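You operate a simulated robot arm through the tools that you are given. There is no shell and no other tool. Be economical: measure what you need, move in short steps, check, and stop when the job is done.

Carry out the task below with a simulated two-armed robot. There is one attempt and no reset: what you move stays moved.

JOB
Carry the long white tray with both arms and set it on the right half of the short trestle.

It is judged by the outcome, as a careful person would: the job done as asked, and still so three seconds after it is handed in. It fails if anything else is knocked over, pushed out of place, dropped, spilled or broken.

ROBOT AND FRAMES
Two 7-joint arms with two-finger parallel grippers on one trunk, on a base that drives. Base frame: it is fixed to the floor where the robot stands at the start and does not move with it; the origin is under the middle of the robot, x ahead of it, y to its left, z up. Lengths are in m, angles in rad, forces in N, time in s.
The left shoulder is at the start at [0.03, 0.119, 0.935], the right one opposite. With the tool pointing down near the work surface each hand reaches from about 0.26 to 0.68 m from the robot's upright axis, wherever it stands, measured 20 degrees to its own side. Places, roughly: right half of the short trestle [2.7, 4.1, 0.8]. Payload 3.43 kg a hand.
The TCP of each hand is the grasp point between the finger pads, 0.03 m short of the fingertips. In the tool frame z runs along the fingers and y along their closing line. The gripper opens to 0.094 m. The fingers are 0.028 m wide and 0.01 m thick; the gripper's body (0.05 by 0.096 m) begins 0.055 m behind the TCP.
Orientation is that of the tool frame in the base frame, as a unit quaternion [x, y, z, w]. With the fingers straight down and closing along the base's y, the tool's x points along the base's -x, its y along +y and its z along -z.

CONTROLS
- The arms move only by the tool arm_command. It takes "left_targets", "right_targets" or both (then of equal length, played together; a hand with none holds still); each is a list of rows, each a list of 3 entries, a list of its own where there are three numbers: the opening, from 0 (shut) to 1 (fully open), then the shift along the base's x, y, z in units of 400 mm (1.0 is 400 mm), then the turn, a rotation vector about the base's x, y, z in units of 120 degrees (1.0 is 120 degrees). In form: [[fingers, [x, y, z], [rx, ry, rz]], ...]. A call has 1 to 12 rows; each row is the pose to reach, as a shift and turn from the pose commanded when the call began. A call with a number of a shift or a turn outside -1 to 1 is refused whole. Each row takes 0.2 s and may step no farther than 0.05 m and 0.15 rad from the row before; otherwise, or with a gripper value out of range, the whole call is refused. Where a pose cannot be reached the arm comes as near as it can. A force on the tool above 40 N (or 10 N above the force at the start of the call, whichever is more), or a blocked arm, ends the call early, and 0.2 s more pass. The fingers move at their own pace (about 0.072 m/s each) and stop on an object; they squeeze with about 29 N. The grip force told is the motor's: it shows also when the fingers shut on nothing. Time passes only in rows, and 0.2 s behind the last, so rows that repeat a pose let the fingers close. It gives the time, the measured TCP pose, the force on the tool (base axes), the opening and the grip force at its end, in the units of the frame above (readings bear some noise), with the torque about the TCP (base axes, N m) and any sound that the robot's microphone picked up.
- Cameras (640 x 400 px; columns grow to the right, rows downward): "scene" is now at [0.044, 0.0142, 1.6375]; the picture's right is [0.18, -0.98, 0.00], its down [-0.78, -0.14, -0.61] and it looks along [0.60, 0.11, -0.79] (base axes); focal length 256 px, centre (320, 200). "left" rides on the left gripper at [0.076, -0.014, -0.103] in its tool frame; the picture's right is [0.18, 0.98, 0.00], its down [-0.75, 0.14, -0.64] and it looks along [-0.63, 0.12, 0.77] (tool axes); focal length 243 px, centre (320, 200). "right" rides on the right gripper at [0.076, 0.014, -0.102] in its tool frame; the picture's right is [-0.18, 0.98, 0.00], its down [-0.75, -0.14, -0.64] and it looks along [-0.63, -0.12, 0.77] (tool axes); focal length 243 px, centre (320, 200). There is no depth. A picture from a camera that has moved, and an enlarged one, comes with that camera's place and axes in the base frame and with its lens.
- get_image(camera): a new picture of that camera. No time passes.
- move_column(by): slides the trunk up (or, below 0, down) by that many m; the arms and the scene camera ride with it, the base frame stays. It gives what a move gives, with no picture.
- roll_base(legs): drives the robot by 1 to 6 legs, each [ahead, turn to the left] in m and rad, along the robot's own axes; the way and the turn of a leg run together, so that a leg with both is an arc; at most 1.5 m and 3.142 rad a leg. The arms and the cameras ride along, it lands a little off, and it stops where it bumps. It gives what a move gives.
- aim_head(pan, tilt): turns the head with the scene camera to pan (to the left, within 2.496 rad either way) and tilt (down, from -0.506 to 1.204), counted from straight ahead of the robot. It gives what a move gives.
- enlarge(camera, box): a new picture of the part [left, top, right, bottom] of that camera's present view, enlarged. No time passes.
- job_done(): hands the job in; it is judged then, once.

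Go step by step. Nothing tells you exact positions but the pictures and the camera data: compare them with the known pose of the tool, close in by small moves and look again before you grip or let go. The budget is 120 turns and 100 pictures, counting those below and the enlarged ones. Unless the task says otherwise, let go and move clear before handing in.

The tools are called as name(argument=value, ...) on one line, values as JSON. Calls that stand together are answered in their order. arm_command: Moves the arms, as the interface text tells. Its arguments: {"type":"object","properties":{"left_targets":{"type":"array"},"right_targets":{"type":"array"}},"required":[]} The other tools are called the same way: move_column (by) slides the trunk up or down; roll_base (legs) drives the base; aim_head (pan, tilt) turns the head that bears the scene camera; get_image (camera) takes a picture; enlarge (camera, box) takes an enlarged picture of a part of a camera's view; job_done () hands the job in.

At the start:

```text
clock: 0.0
left_eef_pos: [0.4494, 0.3506, 1.034]
left_tool_rot: [-0.001, 1.0, 0.0, 0.0]
left_ft_force: [-0.1, -0.1, 0.8]
left_ft_torque: [-0.02, -0.01, 0.01]
left_width: 0.0939
left_finger_force: 0.1
right_eef_pos: [0.3607, -0.0409, 1.0031]
right_tool_rot: [-0.001, 1.0, 0.0, 0.0]
right_ft_force: [-0.2, -0.7, -0.2]
right_ft_torque: [0.01, 0.02, 0.02]
right_width: 0.0942
right_finger_force: 0.0
trunk travel left (down, up): [-0.2, 0.21]
robot x, y, heading: [0.0005, -0.0035, 0.001]
head pan, tilt: [0.178, 0.911]
```

scene: 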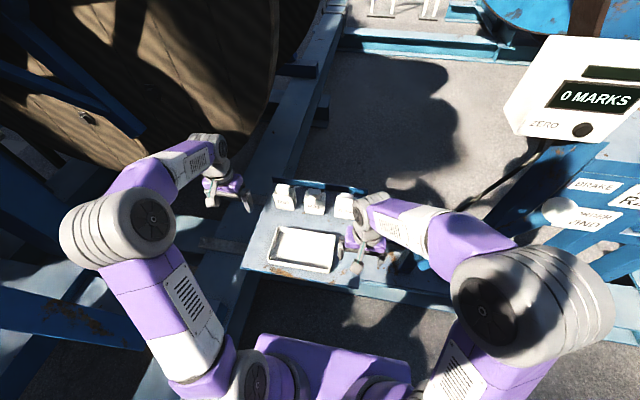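
right: 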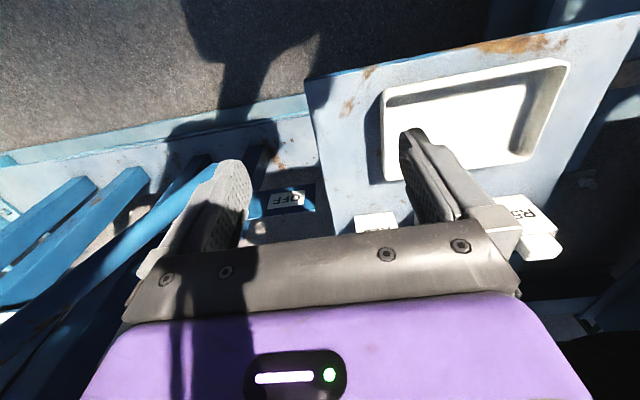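
left: 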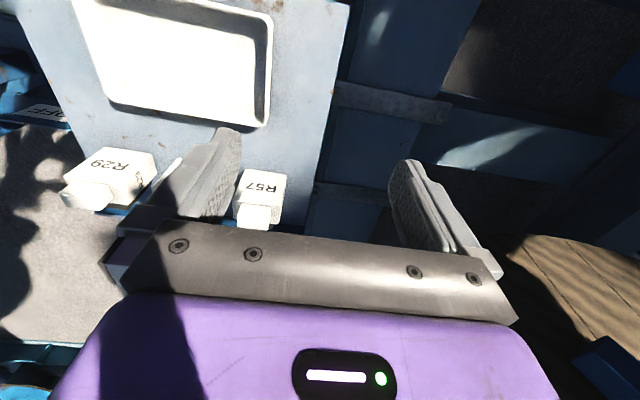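

I see a small shelf ahead with a white tray and labelled blocks, which may or may not be the long tray. I look around before moving anything.

aim_head(pan=0.9, tilt=0.35)

get_image(camera="scene")

aim_head(pan=-0.6, tilt=0.35)

get_image(camera="scene")

aim_head(pan=2.2, tilt=0.4)

get_image(camera="scene")

aim_head(pan=-2.1, tilt=0.4)

get_image(camera="scene")

```text
clock: 1.1
left_eef_pos: [0.45, 0.3518, 1.0336]
left_tool_rot: [0.0, 1.0, 0.0, -0.001]
left_ft_force: [0.7, 0.0, 0.0]
left_ft_torque: [0.0, -0.01, -0.01]
left_width: 0.0941
left_finger_force: 0.0
right_eef_pos: [0.3608, -0.0412, 1.0039]
right_tool_rot: [-0.001, 1.0, 0.0, 0.001]
right_ft_force: [0.3, 0.5, -0.8]
right_ft_torque: [0.02, -0.01, 0.0]
right_width: 0.0939
right_finger_force: 0.1
trunk travel left (down, up): [-0.2, 0.21]
robot x, y, heading: [0.0011, -0.0014, -0.0]
head pan, tilt: [0.901, 0.351]
```

```text
96 pictures are left
camera scene: at [0.0282, 0.0738, 1.6858], right [0.78, -0.62, 0.0], down [-0.21, -0.27, -0.94], along [0.58, 0.74, -0.34], focal length 256 px, centre (320, 200)
```

scene: 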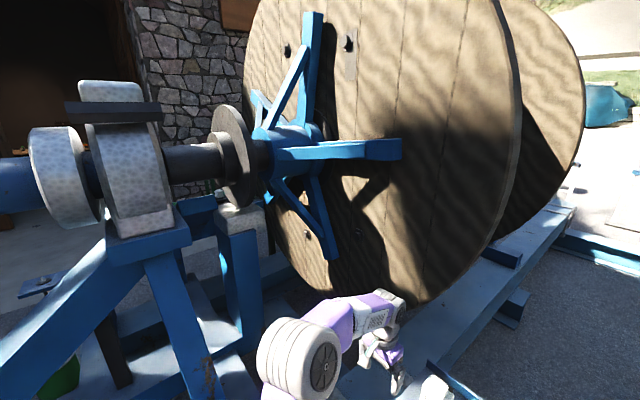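

```text
clock: 2.7
left_eef_pos: [0.4508, 0.3511, 1.0339]
left_tool_rot: [0.0, 1.0, -0.001, 0.0]
left_ft_force: [0.3, 0.9, 0.2]
left_ft_torque: [0.02, 0.01, -0.02]
left_width: 0.0941
left_finger_force: 0.2
right_eef_pos: [0.3615, -0.0415, 1.004]
right_tool_rot: [0.0, 1.0, 0.0, 0.0]
right_ft_force: [0.9, -0.3, 0.1]
right_ft_torque: [-0.03, -0.04, 0.01]
right_width: 0.0941
right_finger_force: 0.2
trunk travel left (down, up): [-0.2, 0.21]
robot x, y, heading: [0.0032, -0.0021, -0.003]
head pan, tilt: [-0.6, 0.351]
```

```text
95 pictures are left
camera scene: at [0.0472, -0.0516, 1.6859], right [-0.56, -0.83, 0.0], down [-0.28, 0.19, -0.94], along [0.78, -0.53, -0.34], focal length 256 px, centre (320, 200)
```

scene: 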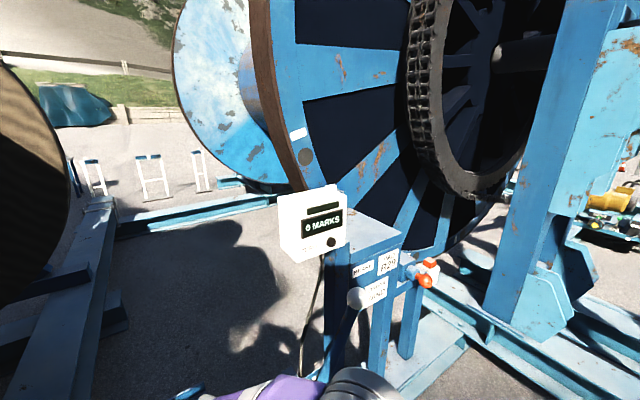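

```text
clock: 5.2
left_eef_pos: [0.4502, 0.3509, 1.033]
left_tool_rot: [0.0, 1.0, 0.0, -0.001]
left_ft_force: [-0.7, 0.7, 0.6]
left_ft_torque: [0.01, 0.02, 0.0]
left_width: 0.094
left_finger_force: 0.0
right_eef_pos: [0.36, -0.0401, 1.0039]
right_tool_rot: [0.0, 1.0, 0.0, 0.001]
right_ft_force: [-0.8, -0.7, -0.3]
right_ft_torque: [0.0, 0.0, 0.02]
right_width: 0.0939
right_finger_force: 0.1
trunk travel left (down, up): [-0.2, 0.21]
robot x, y, heading: [-0.0043, -0.0005, 0.005]
head pan, tilt: [2.201, 0.4]
```

```text
94 pictures are left
camera scene: at [-0.0842, 0.0758, 1.6813], right [0.81, 0.59, 0.0], down [0.23, -0.31, -0.92], along [-0.54, 0.74, -0.39], focal length 256 px, centre (320, 200)
```

scene: 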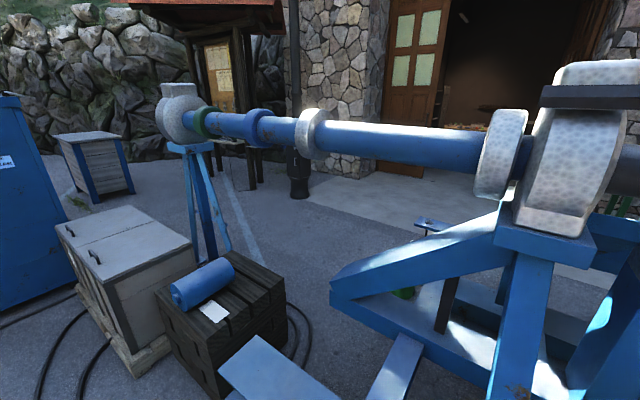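

```text
clock: 8.6
left_eef_pos: [0.4511, 0.3525, 1.0337]
left_tool_rot: [0.0, 1.0, 0.0, 0.0]
left_ft_force: [0.1, -0.4, 0.3]
left_ft_torque: [0.0, -0.01, 0.0]
left_width: 0.0942
left_finger_force: 0.1
right_eef_pos: [0.3604, -0.0407, 1.0043]
right_tool_rot: [0.0, 1.0, 0.0, 0.0]
right_ft_force: [-0.3, -0.4, -0.3]
right_ft_torque: [-0.05, -0.05, 0.0]
right_width: 0.094
right_finger_force: 0.0
trunk travel left (down, up): [-0.2, 0.21]
robot x, y, heading: [0.0013, 0.0014, -0.001]
head pan, tilt: [-2.1, 0.4]
```

```text
93 pictures are left
camera scene: at [-0.0764, -0.0791, 1.6813], right [-0.86, 0.5, 0.0], down [0.2, 0.34, -0.92], along [-0.46, -0.8, -0.39], focal length 256 px, centre (320, 200)
```

scene: 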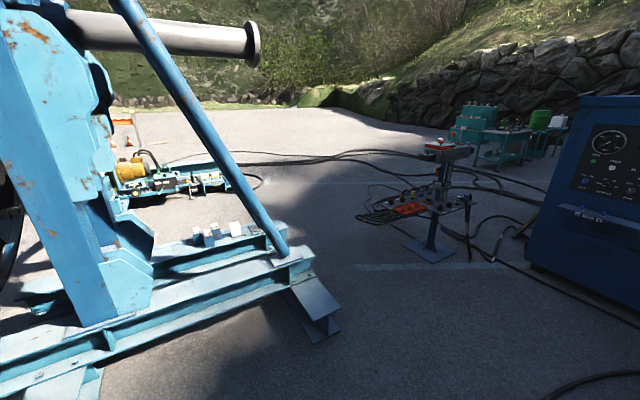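

The near tray sits at about [0.44, 0.2], roughly 0.3 m long. I'll check it closely, and also look for the trestle.

aim_head(pan=0.3, tilt=1.0)

enlarge(camera="scene", box=[200, 100, 460, 262])

aim_head(pan=0.1, tilt=0.25)

get_image(camera="scene")

enlarge(camera="left", box=[0, 0, 360, 225])

aim_head(pan=1.6, tilt=0.5)

get_image(camera="scene")

```text
clock: 10.8
left_eef_pos: [0.4505, 0.3511, 1.0338]
left_tool_rot: [0.001, 1.0, 0.001, 0.0]
left_ft_force: [-0.7, 0.5, -0.2]
left_ft_torque: [-0.02, 0.0, 0.04]
left_width: 0.0941
left_finger_force: 0.2
right_eef_pos: [0.3614, -0.0407, 1.0031]
right_tool_rot: [0.0, 1.0, 0.001, -0.001]
right_ft_force: [0.0, 0.3, -0.6]
right_ft_torque: [-0.04, -0.03, 0.03]
right_width: 0.0939
right_finger_force: 0.0
trunk travel left (down, up): [-0.2, 0.21]
robot x, y, heading: [0.0009, 0.0003, 0.001]
head pan, tilt: [0.3, 1.0]
```

```text
2.46 times, centred on (330, 181) of scene
camera zoom: at [0.0369, 0.0214, 1.6311], right [0.3, -0.96, 0.0], down [-0.8, -0.25, -0.54], along [0.52, 0.16, -0.84], focal length 630 px, centre (295, 247)
```

zoom: 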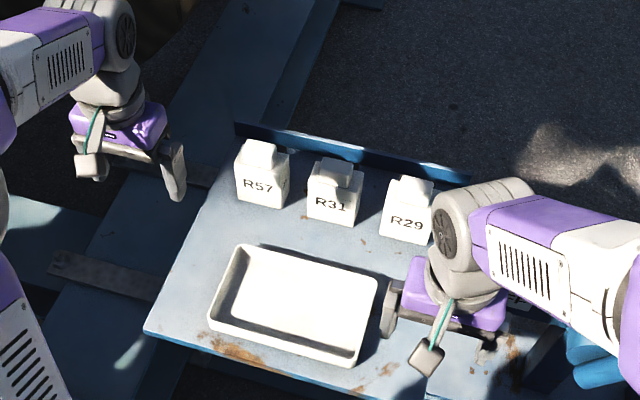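

```text
clock: 11.9
left_eef_pos: [0.4509, 0.3505, 1.0341]
left_tool_rot: [0.001, 1.0, 0.0, -0.001]
left_ft_force: [-0.4, 0.4, 0.3]
left_ft_torque: [0.01, 0.02, -0.03]
left_width: 0.0939
left_finger_force: 0.0
right_eef_pos: [0.3613, -0.0401, 1.0033]
right_tool_rot: [0.0, 1.0, 0.0, 0.0]
right_ft_force: [-0.5, 0.0, -0.2]
right_ft_torque: [-0.01, -0.03, -0.01]
right_width: 0.0941
right_finger_force: 0.0
trunk travel left (down, up): [-0.2, 0.21]
robot x, y, heading: [-0.0009, 0.0006, -0.0]
head pan, tilt: [0.099, 0.25]
```

```text
91 pictures are left
camera scene: at [0.0633, 0.0102, 1.6952], right [0.1, -0.99, 0.0], down [-0.25, -0.02, -0.97], along [0.96, 0.1, -0.25], focal length 256 px, centre (320, 200)
```

scene: 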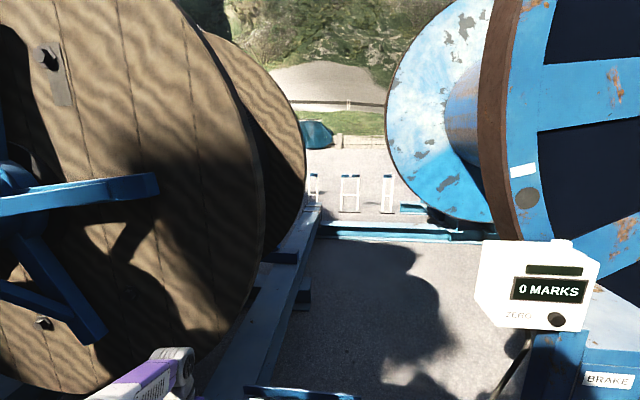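

```text
1.78 times, centred on (180, 112) of left
camera zoom: at [0.3738, 0.3365, 1.1372], right [-0.18, 0.98, 0.0], down [0.75, 0.14, 0.64], along [0.63, 0.12, -0.77], focal length 431 px, centre (569, 356)
```

zoom: 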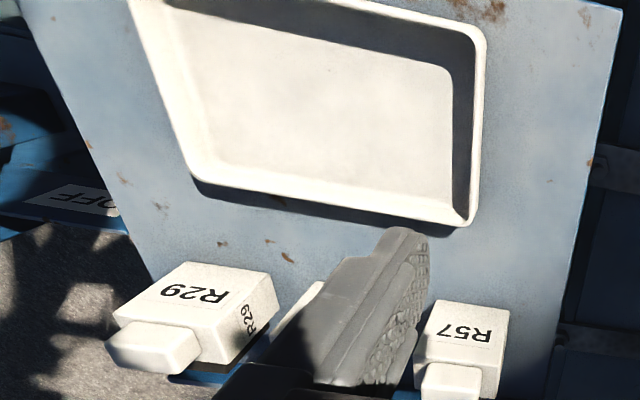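

```text
clock: 13.5
left_eef_pos: [0.4511, 0.351, 1.0341]
left_tool_rot: [0.0, 1.0, 0.001, 0.0]
left_ft_force: [0.3, -0.3, 0.3]
left_ft_torque: [-0.05, 0.01, 0.03]
left_width: 0.0939
left_finger_force: 0.1
right_eef_pos: [0.3606, -0.0406, 1.0039]
right_tool_rot: [0.0, 1.0, 0.0, -0.002]
right_ft_force: [-0.2, 0.0, -0.1]
right_ft_torque: [0.0, 0.01, 0.03]
right_width: 0.0941
right_finger_force: 0.1
trunk travel left (down, up): [-0.2, 0.21]
robot x, y, heading: [0.0011, 0.0007, -0.001]
head pan, tilt: [1.6, 0.499]
```

```text
89 pictures are left
camera scene: at [-0.0323, 0.0918, 1.6722], right [1.0, 0.03, 0.0], down [0.01, -0.48, -0.88], along [-0.03, 0.88, -0.48], focal length 256 px, centre (320, 200)
```

scene: 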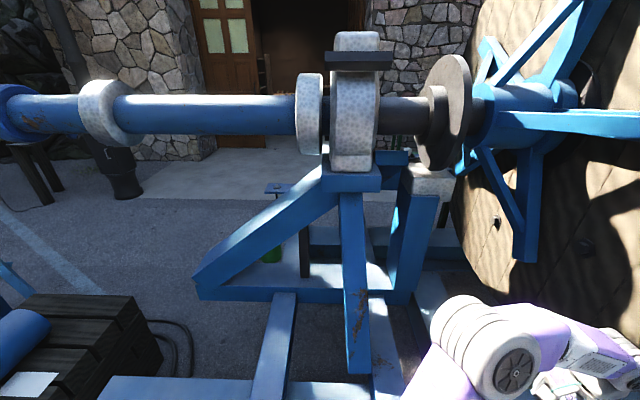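

The tray here is about 0.21 m long; I'm not sure it is the "long" one. I look further round and behind before driving.

aim_head(pan=2.49, tilt=0.3)

get_image(camera="scene")

aim_head(pan=-2.49, tilt=0.4)

get_image(camera="scene")

aim_head(pan=-1.35, tilt=0.5)

get_image(camera="scene")

aim_head(pan=2.0, tilt=0.95)

get_image(camera="scene")

```text
clock: 14.7
left_eef_pos: [0.4496, 0.3512, 1.0335]
left_tool_rot: [0.0, 1.0, 0.0, 0.001]
left_ft_force: [0.4, -0.2, 0.3]
left_ft_torque: [0.01, -0.02, -0.01]
left_width: 0.094
left_finger_force: 0.0
right_eef_pos: [0.3608, -0.0414, 1.0032]
right_tool_rot: [0.0, 1.0, 0.0, 0.0]
right_ft_force: [-0.2, -0.4, 0.3]
right_ft_torque: [-0.02, 0.01, -0.01]
right_width: 0.0938
right_finger_force: 0.1
trunk travel left (down, up): [-0.2, 0.21]
robot x, y, heading: [0.0031, 0.0006, -0.002]
head pan, tilt: [2.491, 0.3]
```

```text
88 pictures are left
camera scene: at [-0.1039, 0.0576, 1.6906], right [0.61, 0.8, 0.0], down [0.24, -0.18, -0.96], along [-0.76, 0.58, -0.3], focal length 256 px, centre (320, 200)
```

scene: 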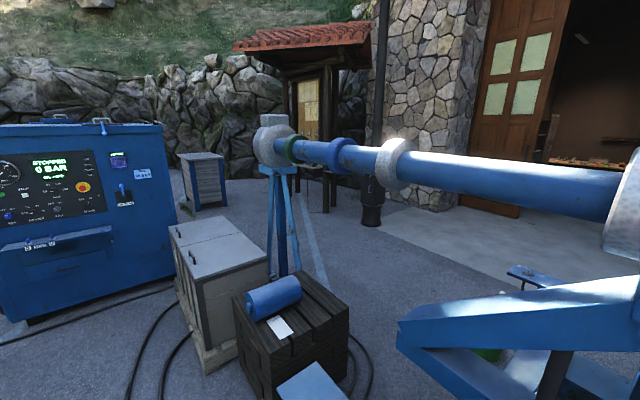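

```text
clock: 18.6
left_eef_pos: [0.4512, 0.3518, 1.0331]
left_tool_rot: [0.0, 1.0, 0.0, 0.0]
left_ft_force: [0.3, -0.1, 0.2]
left_ft_torque: [0.0, 0.0, -0.02]
left_width: 0.0938
left_finger_force: 0.1
right_eef_pos: [0.3613, -0.0402, 1.0042]
right_tool_rot: [0.0, 1.0, 0.0, 0.001]
right_ft_force: [-0.1, -0.2, -0.6]
right_ft_torque: [0.02, 0.0, 0.0]
right_width: 0.0943
right_finger_force: 0.0
trunk travel left (down, up): [-0.2, 0.21]
robot x, y, heading: [0.0022, -0.002, -0.002]
head pan, tilt: [-2.491, 0.4]
```

```text
87 pictures are left
camera scene: at [-0.1034, -0.0553, 1.6813], right [-0.61, 0.8, 0.0], down [0.31, 0.24, -0.92], along [-0.73, -0.56, -0.39], focal length 256 px, centre (320, 200)
```

scene: 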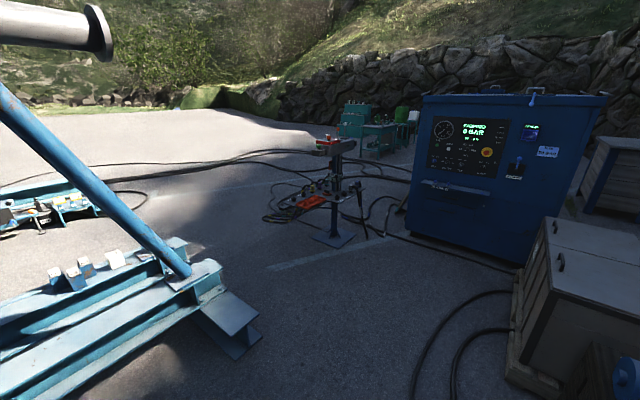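

```text
clock: 20.0
left_eef_pos: [0.4508, 0.3526, 1.0334]
left_tool_rot: [0.0, 1.0, 0.0, -0.001]
left_ft_force: [0.2, 0.7, -0.1]
left_ft_torque: [0.02, 0.01, 0.04]
left_width: 0.0939
left_finger_force: 0.0
right_eef_pos: [0.3609, -0.0409, 1.0039]
right_tool_rot: [0.0, 1.0, 0.0, 0.0]
right_ft_force: [0.3, 0.1, 0.9]
right_ft_torque: [-0.01, 0.0, 0.05]
right_width: 0.0943
right_finger_force: 0.1
trunk travel left (down, up): [-0.2, 0.21]
robot x, y, heading: [-0.0004, -0.0011, 0.001]
head pan, tilt: [-1.349, 0.499]
```

```text
86 pictures are left
camera scene: at [-0.0098, -0.0879, 1.6722], right [-0.98, -0.22, 0.0], down [-0.1, 0.47, -0.88], along [0.19, -0.86, -0.48], focal length 256 px, centre (320, 200)
```

scene: 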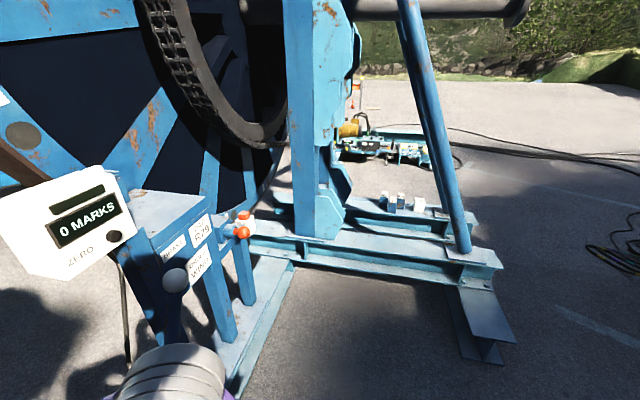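

```text
clock: 22.8
left_eef_pos: [0.4493, 0.3519, 1.0342]
left_tool_rot: [0.0, 1.0, 0.0, 0.0]
left_ft_force: [0.2, 0.4, -0.3]
left_ft_torque: [0.02, 0.03, 0.03]
left_width: 0.094
left_finger_force: 0.0
right_eef_pos: [0.361, -0.0413, 1.0037]
right_tool_rot: [0.0, 1.0, 0.0, 0.0]
right_ft_force: [-0.5, 0.0, 0.9]
right_ft_torque: [0.0, 0.0, -0.02]
right_width: 0.0939
right_finger_force: 0.1
trunk travel left (down, up): [-0.2, 0.21]
robot x, y, heading: [0.0057, -0.0042, -0.0]
head pan, tilt: [2.0, 0.949]
```

```text
85 pictures are left
camera scene: at [-0.0599, 0.067, 1.6347], right [0.91, 0.42, 0.0], down [0.34, -0.74, -0.58], along [-0.24, 0.53, -0.81], focal length 256 px, centre (320, 200)
```

scene: 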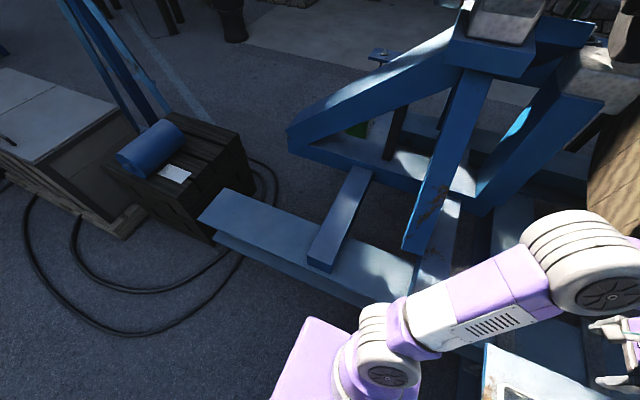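

Nothing else tray-like yet. I zoom toward the white frames far ahead and the building doorway.

aim_head(pan=0.1, tilt=0.25)

enlarge(camera="scene", box=[270, 140, 430, 240])

aim_head(pan=1.75, tilt=0.3)

enlarge(camera="scene", box=[160, 80, 480, 280])

move_column(by=0.2)

get_image(camera="scene")

```text
clock: 24.7
left_eef_pos: [0.4502, 0.3518, 1.0336]
left_tool_rot: [0.0, 1.0, 0.0, 0.0]
left_ft_force: [0.4, -1.6, -0.2]
left_ft_torque: [0.01, 0.01, 0.01]
left_width: 0.094
left_finger_force: 0.1
right_eef_pos: [0.3602, -0.0399, 1.0037]
right_tool_rot: [0.0, 1.0, 0.0, 0.0]
right_ft_force: [0.2, -0.3, 0.3]
right_ft_torque: [-0.02, -0.02, -0.03]
right_width: 0.094
right_finger_force: 0.0
trunk travel left (down, up): [-0.2, 0.21]
robot x, y, heading: [0.0013, -0.0021, 0.006]
head pan, tilt: [0.099, 0.25]
```

```text
4.00 times, centred on (350, 190) of scene
camera zoom: at [0.0632, 0.0102, 1.6953], right [0.1, -0.99, 0.0], down [-0.25, -0.02, -0.97], along [0.96, 0.1, -0.25], focal length 1024 px, centre (200, 240)
```

zoom: 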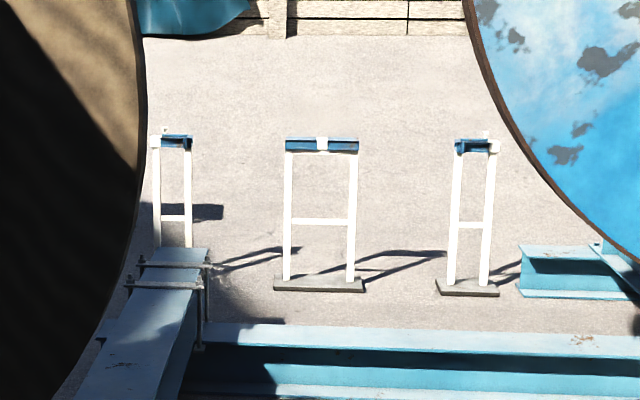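

```text
clock: 26.4
left_eef_pos: [0.4507, 0.3515, 1.0337]
left_tool_rot: [0.0, 1.0, 0.0, 0.0]
left_ft_force: [0.1, -0.1, -0.9]
left_ft_torque: [0.02, 0.01, 0.01]
left_width: 0.0941
left_finger_force: 0.0
right_eef_pos: [0.3617, -0.0404, 1.0034]
right_tool_rot: [0.0, 1.0, 0.0, 0.0]
right_ft_force: [0.3, -0.8, 0.3]
right_ft_torque: [0.01, 0.0, 0.02]
right_width: 0.0938
right_finger_force: 0.1
trunk travel left (down, up): [-0.2, 0.21]
robot x, y, heading: [-0.0008, -0.0033, -0.0]
head pan, tilt: [1.751, 0.3]
```

```text
2.00 times, centred on (320, 180) of scene
camera zoom: at [-0.0463, 0.0928, 1.6906], right [0.98, 0.18, 0.0], down [0.05, -0.29, -0.96], along [-0.17, 0.94, -0.3], focal length 512 px, centre (320, 240)
```

zoom: 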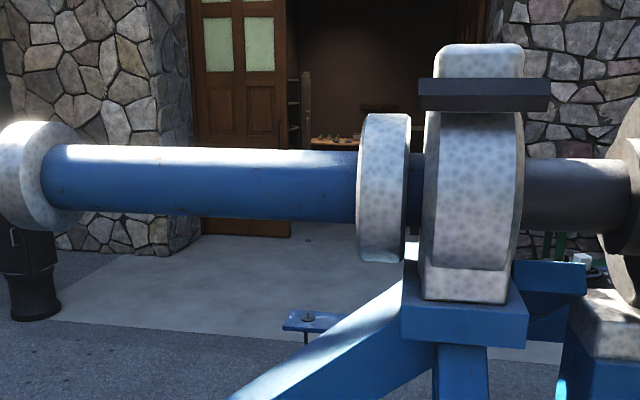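

```text
clock: 28.6
left_eef_pos: [0.4506, 0.3513, 1.2344]
left_tool_rot: [0.0, 1.0, 0.0, -0.001]
left_ft_force: [0.0, -0.4, -0.2]
left_ft_torque: [-0.02, -0.02, 0.01]
left_width: 0.0939
left_finger_force: 0.0
right_eef_pos: [0.3613, -0.0414, 1.2044]
right_tool_rot: [0.0, 1.0, 0.0, 0.001]
right_ft_force: [-0.4, -0.6, 0.0]
right_ft_torque: [0.0, -0.03, 0.01]
right_width: 0.0939
right_finger_force: 0.0
trunk travel left (down, up): [-0.4, 0.01]
robot x, y, heading: [0.0018, -0.0015, -0.002]
head pan, tilt: [1.751, 0.3]
```

```text
82 pictures are left
camera scene: at [-0.0463, 0.0928, 1.8905], right [0.98, 0.18, 0.0], down [0.05, -0.29, -0.96], along [-0.17, 0.94, -0.3], focal length 256 px, centre (320, 200)
```

scene: 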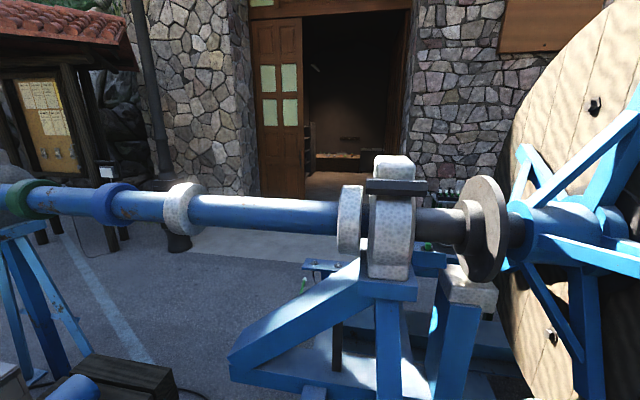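

The area behind the shaft has something on it near (450,190). I zoom there before committing to a route.

enlarge(camera="scene", box=[290, 160, 530, 310])

aim_head(pan=1.2, tilt=0.2)

get_image(camera="scene")

aim_head(pan=2.49, tilt=0.5)

get_image(camera="scene")

```text
2.67 times, centred on (410, 235) of scene
camera zoom: at [-0.0463, 0.0928, 1.8905], right [0.98, 0.18, 0.0], down [0.05, -0.29, -0.96], along [-0.17, 0.94, -0.3], focal length 683 px, centre (80, 107)
```

zoom: 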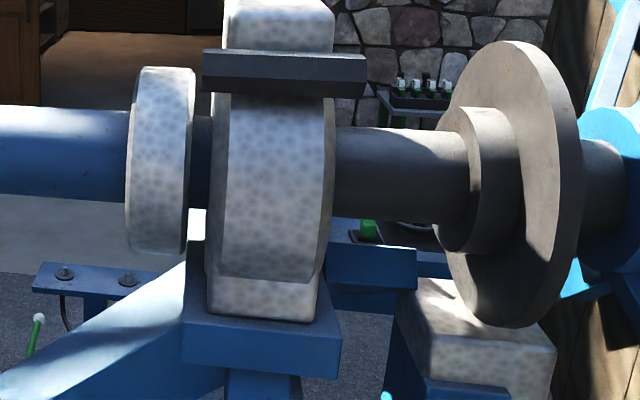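

```text
clock: 29.5
left_eef_pos: [0.451, 0.352, 1.2328]
left_tool_rot: [0.0, 1.0, 0.0, 0.0]
left_ft_force: [-0.1, -0.2, 0.1]
left_ft_torque: [-0.01, 0.0, 0.0]
left_width: 0.0942
left_finger_force: 0.1
right_eef_pos: [0.3613, -0.0413, 1.2045]
right_tool_rot: [-0.001, 1.0, 0.0, 0.0]
right_ft_force: [-0.2, 0.8, 0.2]
right_ft_torque: [-0.02, 0.01, 0.0]
right_width: 0.094
right_finger_force: 0.0
trunk travel left (down, up): [-0.4, 0.01]
robot x, y, heading: [0.0012, 0.0051, 0.002]
head pan, tilt: [1.201, 0.201]
```

```text
80 pictures are left
camera scene: at [0.0039, 0.0878, 1.8999], right [0.93, -0.36, 0.0], down [-0.07, -0.19, -0.98], along [0.35, 0.91, -0.2], focal length 256 px, centre (320, 200)
```

scene: 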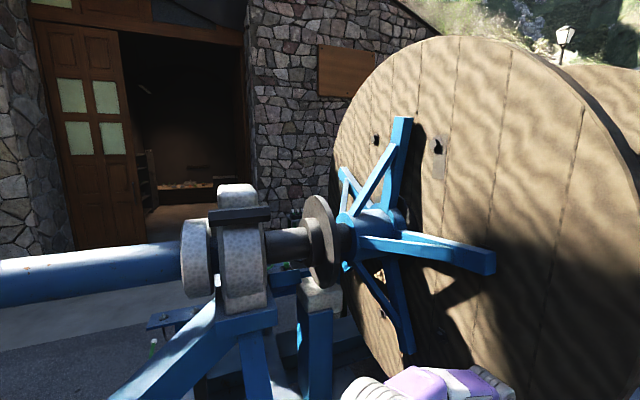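

```text
clock: 31.0
left_eef_pos: [0.4505, 0.3514, 1.2343]
left_tool_rot: [0.0, 1.0, 0.0, 0.0]
left_ft_force: [0.6, 0.6, -1.1]
left_ft_torque: [0.01, 0.02, 0.0]
left_width: 0.0939
left_finger_force: 0.0
right_eef_pos: [0.3611, -0.0406, 1.2039]
right_tool_rot: [0.0, 1.0, 0.0, 0.0]
right_ft_force: [-0.1, 0.3, -0.1]
right_ft_torque: [0.0, -0.02, -0.02]
right_width: 0.0938
right_finger_force: 0.0
trunk travel left (down, up): [-0.4, 0.01]
robot x, y, heading: [-0.002, 0.0002, 0.004]
head pan, tilt: [2.491, 0.499]
```

```text
79 pictures are left
camera scene: at [-0.102, 0.0561, 1.8722], right [0.61, 0.8, 0.0], down [0.38, -0.29, -0.88], along [-0.7, 0.53, -0.48], focal length 256 px, centre (320, 200)
```

scene: 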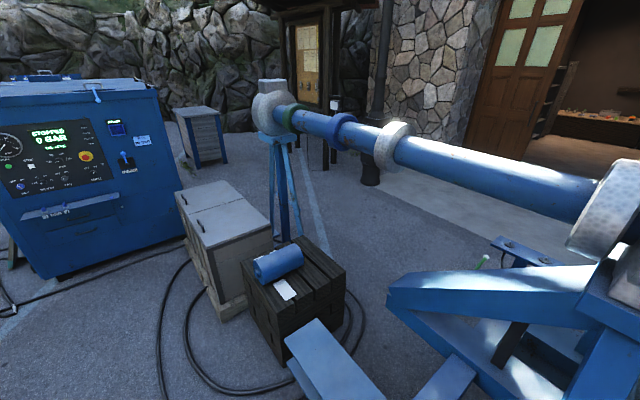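

A table with bottles stands behind the reel near [1.3, 4.2], so the work area is on the far side, and the long tray is probably there too. I must drive round the shaft's end stand; first I check my base size and the gap by the boxes.

aim_head(pan=2.49, tilt=1.2)

get_image(camera="scene")

aim_head(pan=-2.49, tilt=1.0)

get_image(camera="scene")

```text
clock: 32.1
left_eef_pos: [0.4511, 0.3526, 1.2336]
left_tool_rot: [0.0, 1.0, 0.0, 0.0]
left_ft_force: [-0.4, 0.2, -0.3]
left_ft_torque: [-0.01, -0.05, -0.03]
left_width: 0.0938
left_finger_force: 0.1
right_eef_pos: [0.3609, -0.0414, 1.2042]
right_tool_rot: [0.0, 1.0, 0.0, 0.0]
right_ft_force: [-0.8, 0.0, 0.4]
right_ft_torque: [-0.03, 0.03, 0.02]
right_width: 0.094
right_finger_force: 0.1
trunk travel left (down, up): [-0.4, 0.01]
robot x, y, heading: [0.0013, -0.0003, -0.001]
head pan, tilt: [2.491, 1.201]
```

```text
78 pictures are left
camera scene: at [-0.0742, 0.0348, 1.8185], right [0.61, 0.8, 0.0], down [0.74, -0.56, -0.36], along [-0.29, 0.22, -0.93], focal length 256 px, centre (320, 200)
```

scene: 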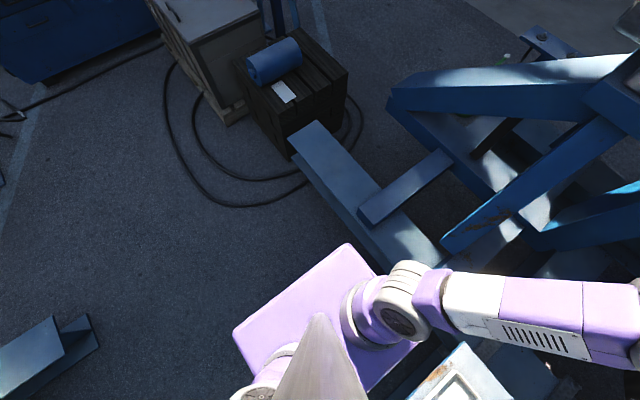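

```text
clock: 36.0
left_eef_pos: [0.4503, 0.3528, 1.2341]
left_tool_rot: [0.0, 1.0, 0.0, 0.0]
left_ft_force: [-0.6, -1.0, 1.0]
left_ft_torque: [0.03, -0.02, 0.0]
left_width: 0.094
left_finger_force: 0.0
right_eef_pos: [0.3633, -0.0403, 1.2047]
right_tool_rot: [-0.001, 1.0, 0.001, 0.0]
right_ft_force: [0.7, -0.2, -0.5]
right_ft_torque: [0.0, -0.04, -0.01]
right_width: 0.0937
right_finger_force: 0.0
trunk travel left (down, up): [-0.4, 0.01]
robot x, y, heading: [0.0048, 0.0003, -0.004]
head pan, tilt: [-2.491, 1.0]
```

```text
77 pictures are left
camera scene: at [-0.0851, -0.0413, 1.8311], right [-0.61, 0.8, 0.0], down [0.67, 0.51, -0.54], along [-0.43, -0.33, -0.84], focal length 256 px, centre (320, 200)
```

scene: 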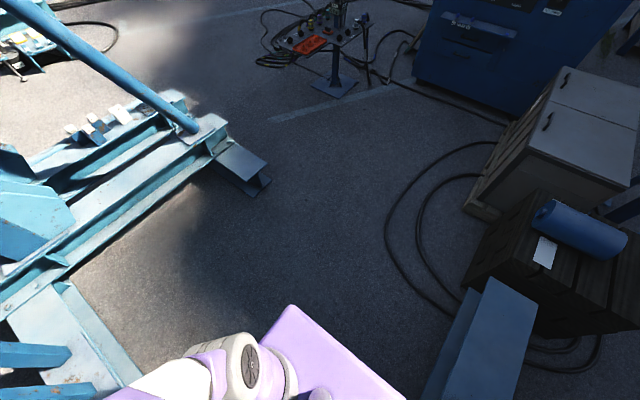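

Base is roughly 0.55 m square. Plan: back out, turn, pass between the blue cabinet and the tool pedestal, round the cabinet and the shaft stand, then approach the bench side.

roll_base(legs=[[-0.9, 0.0]])

roll_base(legs=[[0.0, -2.6]])

aim_head(pan=0.0, tilt=0.6)

get_image(camera="scene")

```text
clock: 40.7
left_eef_pos: [-0.4417, 0.351, 1.2338]
left_tool_rot: [0.007, 1.0, 0.0, 0.0]
left_ft_force: [0.9, 0.0, 0.9]
left_ft_torque: [-0.02, -0.02, 0.04]
left_width: 0.0939
left_finger_force: 0.1
right_eef_pos: [-0.5352, -0.0392, 1.2036]
right_tool_rot: [0.006, 1.0, 0.0, 0.0]
right_ft_force: [-0.4, -0.6, -1.0]
right_ft_torque: [0.0, -0.02, -0.01]
right_width: 0.0939
right_finger_force: 0.1
trunk travel left (down, up): [-0.4, 0.01]
robot x, y, heading: [-0.8966, 0.0048, -0.014]
head pan, tilt: [-2.491, 1.0]
```

```text
clock: 47.2
left_eef_pos: [-1.1023, -0.5263, 1.2334]
left_tool_rot: [0.964, 0.267, 0.0, 0.0]
left_ft_force: [-0.7, 0.5, 0.3]
left_ft_torque: [0.0, -0.02, -0.01]
left_width: 0.094
left_finger_force: 0.1
right_eef_pos: [-1.2282, -0.1453, 1.2037]
right_tool_rot: [0.964, 0.267, 0.0, 0.0]
right_ft_force: [1.3, 1.3, -0.2]
right_ft_torque: [-0.01, 0.01, -0.01]
right_width: 0.0941
right_finger_force: 0.0
trunk travel left (down, up): [-0.4, 0.01]
robot x, y, heading: [-0.8962, 0.0046, -2.605]
head pan, tilt: [-2.491, 1.0]
```

```text
clock: 49.5
left_eef_pos: [-1.1033, -0.5276, 1.2349]
left_tool_rot: [0.964, 0.265, 0.0, 0.0]
left_ft_force: [-0.2, 0.0, 0.0]
left_ft_torque: [-0.01, 0.01, -0.01]
left_width: 0.0943
left_finger_force: 0.0
right_eef_pos: [-1.2274, -0.1447, 1.2045]
right_tool_rot: [0.964, 0.266, 0.0, 0.0]
right_ft_force: [0.2, 0.1, 0.0]
right_ft_torque: [0.0, -0.03, 0.01]
right_width: 0.0939
right_finger_force: 0.0
trunk travel left (down, up): [-0.4, 0.01]
robot x, y, heading: [-0.8964, 0.0063, -2.604]
head pan, tilt: [0.0, 0.6]
```

```text
76 pictures are left
camera scene: at [-0.9468, -0.0232, 1.8631], right [-0.51, 0.86, 0.0], down [0.49, 0.29, -0.83], along [-0.71, -0.42, -0.56], focal length 256 px, centre (320, 200)
```

scene: 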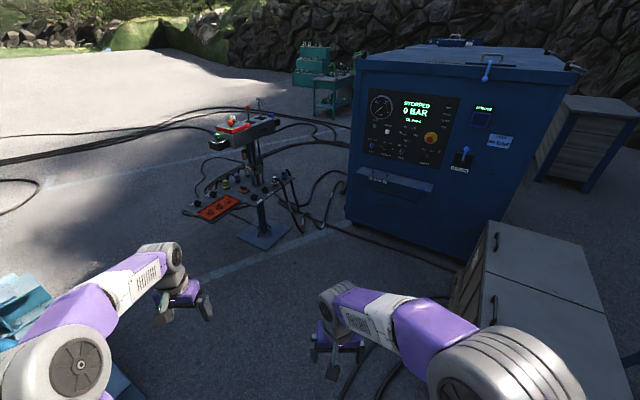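

The gap by the cabinet is tight for my arms, so I go on the open (left) side of the pedestal: to about [-1.47, -1.0], then south.

roll_base(legs=[[0.0, 0.49], [1.15, 0.0], [0.0, 0.5]])

get_image(camera="scene")

```text
clock: 58.1
left_eef_pos: [-1.1588, -1.4441, 1.2343]
left_tool_rot: [0.723, 0.69, 0.0, 0.0]
left_ft_force: [0.3, 0.6, 0.4]
left_ft_torque: [0.01, 0.01, -0.03]
left_width: 0.0943
left_finger_force: 0.2
right_eef_pos: [-1.5463, -1.3381, 1.204]
right_tool_rot: [0.724, 0.69, 0.001, 0.0]
right_ft_force: [-0.4, -0.7, 0.3]
right_ft_torque: [0.0, 0.01, -0.02]
right_width: 0.0938
right_finger_force: 0.0
trunk travel left (down, up): [-0.4, 0.01]
robot x, y, heading: [-1.4885, -0.9793, -1.617]
head pan, tilt: [0.0, 0.6]
```

```text
75 pictures are left
camera scene: at [-1.4917, -1.0358, 1.8631], right [-1.0, 0.05, 0.0], down [0.03, 0.56, -0.83], along [-0.04, -0.82, -0.56], focal length 256 px, centre (320, 200)
```

scene: 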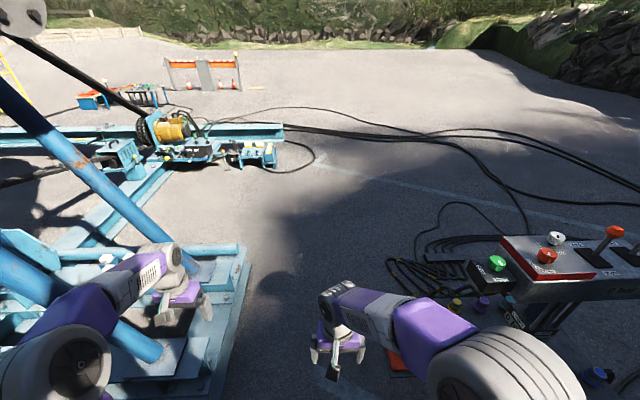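

There is a clear lane southward between the frame and the pedestal. I drive 1.9 m along it and then turn toward -x.

roll_base(legs=[[0.0, 0.07], [1.0, 0.0], [1.0, 0.0], [0.0, -1.6]])

get_image(camera="scene")

```text
clock: 72.4
left_eef_pos: [-1.8962, -3.3232, 1.2348]
left_tool_rot: [1.0, -0.002, 0.0, 0.0]
left_ft_force: [0.4, 0.1, -0.6]
left_ft_torque: [-0.01, 0.02, -0.04]
left_width: 0.094
left_finger_force: 0.1
right_eef_pos: [-1.8047, -2.9305, 1.2038]
right_tool_rot: [1.0, -0.003, 0.0, 0.0]
right_ft_force: [0.3, -0.3, -0.1]
right_ft_torque: [-0.04, 0.02, 0.01]
right_width: 0.0938
right_finger_force: 0.1
trunk travel left (down, up): [-0.4, 0.01]
robot x, y, heading: [-1.4439, -2.9764, 3.133]
head pan, tilt: [0.0, 0.6]
```

```text
74 pictures are left
camera scene: at [-1.5019, -2.9719, 1.8631], right [0.01, 1.0, 0.0], down [0.56, 0.0, -0.83], along [-0.83, 0.0, -0.56], focal length 256 px, centre (320, 200)
```

scene: 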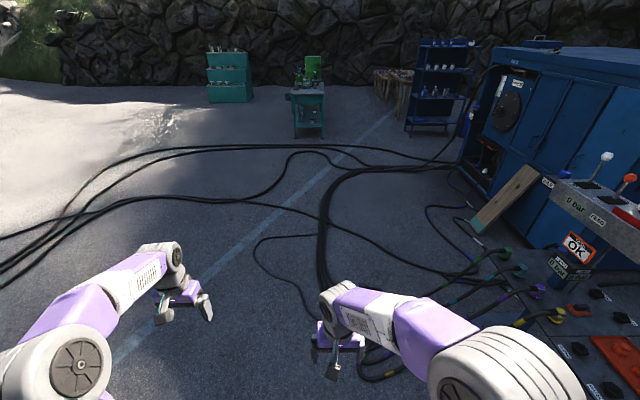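

Open ground lies west, crossed by floor hoses. I advance carefully to see the rear of the cabinet and the passage to the north.

roll_base(legs=[[1.4, 0.0]])

roll_base(legs=[[1.4, 0.0]])

aim_head(pan=-0.9, tilt=0.45)

get_image(camera="scene")

```text
clock: 77.2
left_eef_pos: [-2.8627, -3.3149, 1.2304]
left_tool_rot: [1.0, -0.011, 0.001, -0.002]
left_ft_force: [-1.3, -0.1, -0.6]
left_ft_torque: [0.02, -0.06, 0.03]
left_width: 0.094
left_finger_force: 0.0
right_eef_pos: [-2.7661, -2.9256, 1.2019]
right_tool_rot: [1.0, -0.009, 0.002, 0.0]
right_ft_force: [-1.0, 0.1, 0.6]
right_ft_torque: [-0.01, -0.06, -0.01]
right_width: 0.0941
right_finger_force: 0.1
trunk travel left (down, up): [-0.4, 0.01]
robot x, y, heading: [-2.4018, -2.9735, 3.121]
head pan, tilt: [0.0, 0.6]
stopped in leg 1: the robot was blocked; the commanded pose is now the measured one
```

```text
clock: 78.0
left_eef_pos: [-2.8609, -3.3143, 1.2338]
left_tool_rot: [1.0, -0.012, -0.001, -0.001]
left_ft_force: [-0.1, -0.4, 0.5]
left_ft_torque: [-0.01, -0.04, -0.04]
left_width: 0.0939
left_finger_force: 0.1
right_eef_pos: [-2.7622, -2.9251, 1.2028]
right_tool_rot: [1.0, -0.008, 0.0, -0.001]
right_ft_force: [-0.7, -0.8, -0.2]
right_ft_torque: [-0.01, -0.01, -0.01]
right_width: 0.0942
right_finger_force: 0.1
trunk travel left (down, up): [-0.4, 0.01]
robot x, y, heading: [-2.4027, -2.9786, 3.122]
head pan, tilt: [0.0, 0.6]
stopped in leg 1: the robot was blocked; the commanded pose is now the measured one
```

```text
clock: 79.2
left_eef_pos: [-2.8598, -3.3141, 1.2327]
left_tool_rot: [1.0, -0.011, -0.001, -0.001]
left_ft_force: [0.4, 0.1, 0.5]
left_ft_torque: [-0.02, -0.02, 0.02]
left_width: 0.094
left_finger_force: 0.1
right_eef_pos: [-2.7614, -2.9259, 1.2032]
right_tool_rot: [1.0, -0.008, 0.0, -0.001]
right_ft_force: [0.6, -0.3, 0.1]
right_ft_torque: [0.0, 0.01, -0.04]
right_width: 0.0939
right_finger_force: 0.1
trunk travel left (down, up): [-0.4, 0.01]
robot x, y, heading: [-2.3998, -2.9778, 3.115]
head pan, tilt: [-0.901, 0.45]
```

```text
73 pictures are left
camera scene: at [-2.4268, -2.9006, 1.8766], right [0.8, 0.6, 0.0], down [0.26, -0.35, -0.9], along [-0.54, 0.72, -0.44], focal length 256 px, centre (320, 200)
```

scene: 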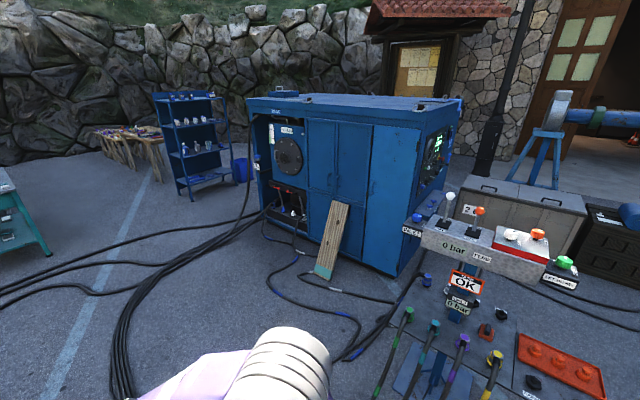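

The base was stopped by a hose bundle on the floor, so hoses are real obstacles. I look at where exactly they lie.

aim_head(pan=0.0, tilt=0.75)

get_image(camera="scene")

aim_head(pan=0.9, tilt=0.35)

get_image(camera="scene")

aim_head(pan=1.9, tilt=0.3)

get_image(camera="scene")

```text
clock: 80.4
left_eef_pos: [-2.8594, -3.3143, 1.2324]
left_tool_rot: [1.0, -0.011, -0.001, -0.001]
left_ft_force: [-0.5, 0.3, 0.0]
left_ft_torque: [0.0, 0.01, -0.02]
left_width: 0.094
left_finger_force: 0.1
right_eef_pos: [-2.7623, -2.9261, 1.2045]
right_tool_rot: [1.0, -0.009, 0.0, -0.001]
right_ft_force: [0.1, 0.2, -0.4]
right_ft_torque: [0.0, -0.01, -0.02]
right_width: 0.0942
right_finger_force: 0.0
trunk travel left (down, up): [-0.4, 0.01]
robot x, y, heading: [-2.3994, -2.9713, 3.122]
head pan, tilt: [0.0, 0.75]
```

```text
72 pictures are left
camera scene: at [-2.4539, -2.9719, 1.8502], right [0.02, 1.0, 0.0], down [0.68, -0.02, -0.73], along [-0.73, 0.02, -0.68], focal length 256 px, centre (320, 200)
```

scene: 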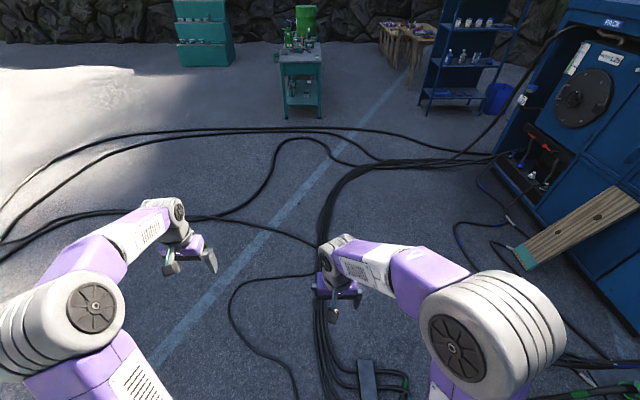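

```text
clock: 81.6
left_eef_pos: [-2.8584, -3.3145, 1.2339]
left_tool_rot: [1.0, -0.011, -0.001, -0.002]
left_ft_force: [0.5, 0.5, -0.2]
left_ft_torque: [-0.05, -0.04, 0.02]
left_width: 0.094
left_finger_force: 0.0
right_eef_pos: [-2.762, -2.9265, 1.2039]
right_tool_rot: [1.0, -0.008, 0.0, -0.001]
right_ft_force: [-1.1, -0.5, -0.8]
right_ft_torque: [-0.01, 0.04, -0.01]
right_width: 0.094
right_finger_force: 0.1
trunk travel left (down, up): [-0.4, 0.01]
robot x, y, heading: [-2.4006, -2.976, 3.122]
head pan, tilt: [0.901, 0.351]
```

```text
71 pictures are left
camera scene: at [-2.4306, -3.0455, 1.8858], right [-0.77, 0.64, 0.0], down [0.22, 0.26, -0.94], along [-0.6, -0.72, -0.34], focal length 256 px, centre (320, 200)
```

scene: 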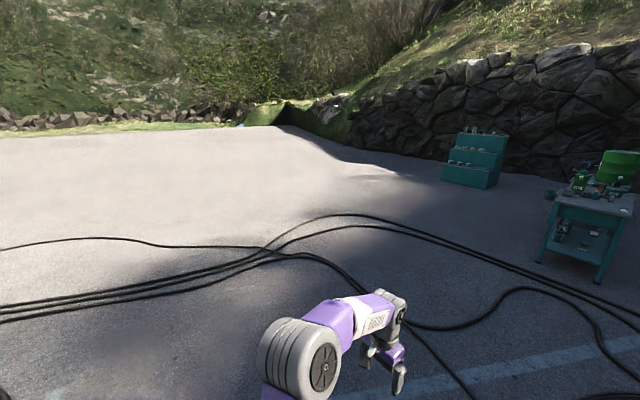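

```text
clock: 82.9
left_eef_pos: [-2.8602, -3.3154, 1.2343]
left_tool_rot: [1.0, -0.011, 0.0, -0.001]
left_ft_force: [-0.4, -0.5, 0.4]
left_ft_torque: [0.0, -0.02, -0.01]
left_width: 0.0939
left_finger_force: 0.2
right_eef_pos: [-2.7615, -2.9259, 1.2033]
right_tool_rot: [1.0, -0.009, -0.001, -0.001]
right_ft_force: [-0.2, 0.2, -0.2]
right_ft_torque: [-0.02, -0.02, -0.03]
right_width: 0.094
right_finger_force: 0.1
trunk travel left (down, up): [-0.4, 0.01]
robot x, y, heading: [-2.4003, -2.9758, 3.122]
head pan, tilt: [1.901, 0.3]
```

```text
70 pictures are left
camera scene: at [-2.3428, -3.0628, 1.8906], right [-0.95, -0.3, 0.0], down [-0.09, 0.28, -0.96], along [0.29, -0.91, -0.3], focal length 256 px, centre (320, 200)
```

scene: 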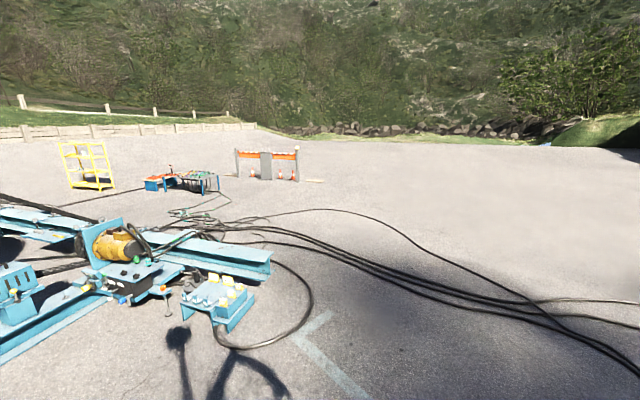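

Floor hoses surround this area. I test whether the single thin hose alone is passable by backing off and crossing it away from the thick bundle.

roll_base(legs=[[-0.4, 0.0], [0.0, 0.75], [1.0, 0.0]])

aim_head(pan=-0.3, tilt=0.95)

get_image(camera="scene")

```text
clock: 92.1
left_eef_pos: [-2.8483, -4.1883, 1.2338]
left_tool_rot: [0.937, 0.349, 0.0, 0.0]
left_ft_force: [0.6, 0.4, -0.1]
left_ft_torque: [-0.01, -0.03, -0.02]
left_width: 0.094
left_finger_force: 0.1
right_eef_pos: [-3.0371, -3.833, 1.2052]
right_tool_rot: [0.936, 0.351, 0.0, -0.001]
right_ft_force: [0.9, 0.6, -0.2]
right_ft_torque: [0.02, 0.03, 0.02]
right_width: 0.0942
right_finger_force: 0.1
trunk travel left (down, up): [-0.4, 0.01]
robot x, y, heading: [-2.7365, -3.6283, -2.432]
head pan, tilt: [1.901, 0.3]
```

```text
clock: 94.2
left_eef_pos: [-2.8477, -4.1886, 1.2329]
left_tool_rot: [0.937, 0.348, -0.001, -0.001]
left_ft_force: [0.6, 0.3, 0.4]
left_ft_torque: [0.0, 0.02, 0.0]
left_width: 0.094
left_finger_force: 0.0
right_eef_pos: [-3.0367, -3.8339, 1.203]
right_tool_rot: [0.936, 0.352, 0.0, 0.0]
right_ft_force: [0.4, 0.1, 0.6]
right_ft_torque: [0.02, 0.0, 0.01]
right_width: 0.0941
right_finger_force: 0.0
trunk travel left (down, up): [-0.4, 0.01]
robot x, y, heading: [-2.7364, -3.6281, -2.426]
head pan, tilt: [-0.3, 0.949]
```

```text
69 pictures are left
camera scene: at [-2.7805, -3.6373, 1.8347], right [-0.4, 0.92, 0.0], down [0.74, 0.33, -0.58], along [-0.53, -0.23, -0.81], focal length 256 px, centre (320, 200)
```

scene: 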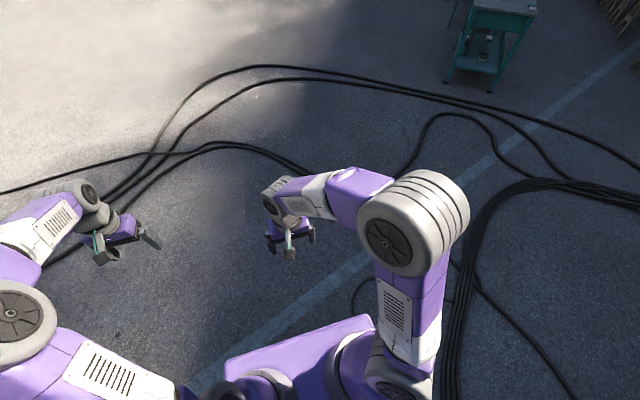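

That thin hose did not stop the robot so far. I continue ahead toward the next hoses to see whether they can be crossed.

roll_base(legs=[[0.0, -0.4], [1.3, 0.0]])

get_image(camera="scene")

```text
clock: 101.9
left_eef_pos: [-4.2876, -4.5237, 1.2333]
left_tool_rot: [0.986, 0.164, -0.001, 0.0]
left_ft_force: [-0.5, 0.1, -0.4]
left_ft_torque: [0.0, 0.02, 0.01]
left_width: 0.094
left_finger_force: 0.0
right_eef_pos: [-4.3309, -4.1244, 1.2034]
right_tool_rot: [0.986, 0.168, -0.001, -0.001]
right_ft_force: [-0.3, -0.4, -0.1]
right_ft_torque: [-0.01, -0.01, -0.03]
right_width: 0.0938
right_finger_force: 0.1
trunk travel left (down, up): [-0.4, 0.01]
robot x, y, heading: [-3.9711, -4.0424, -2.807]
head pan, tilt: [-0.3, 0.949]
```

```text
68 pictures are left
camera scene: at [-4.0195, -4.037, 1.8347], right [-0.03, 1.0, 0.0], down [0.81, 0.03, -0.58], along [-0.58, -0.02, -0.81], focal length 256 px, centre (320, 200)
```

scene: 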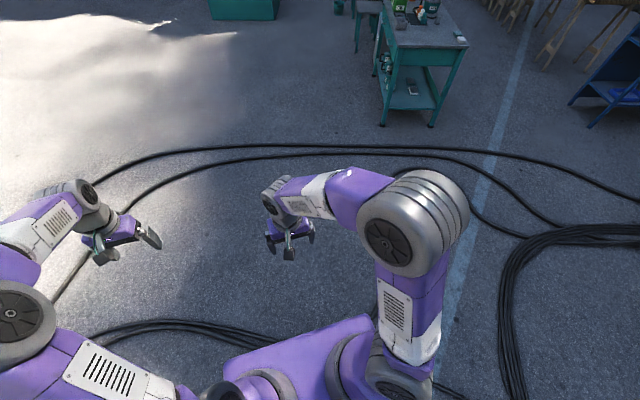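

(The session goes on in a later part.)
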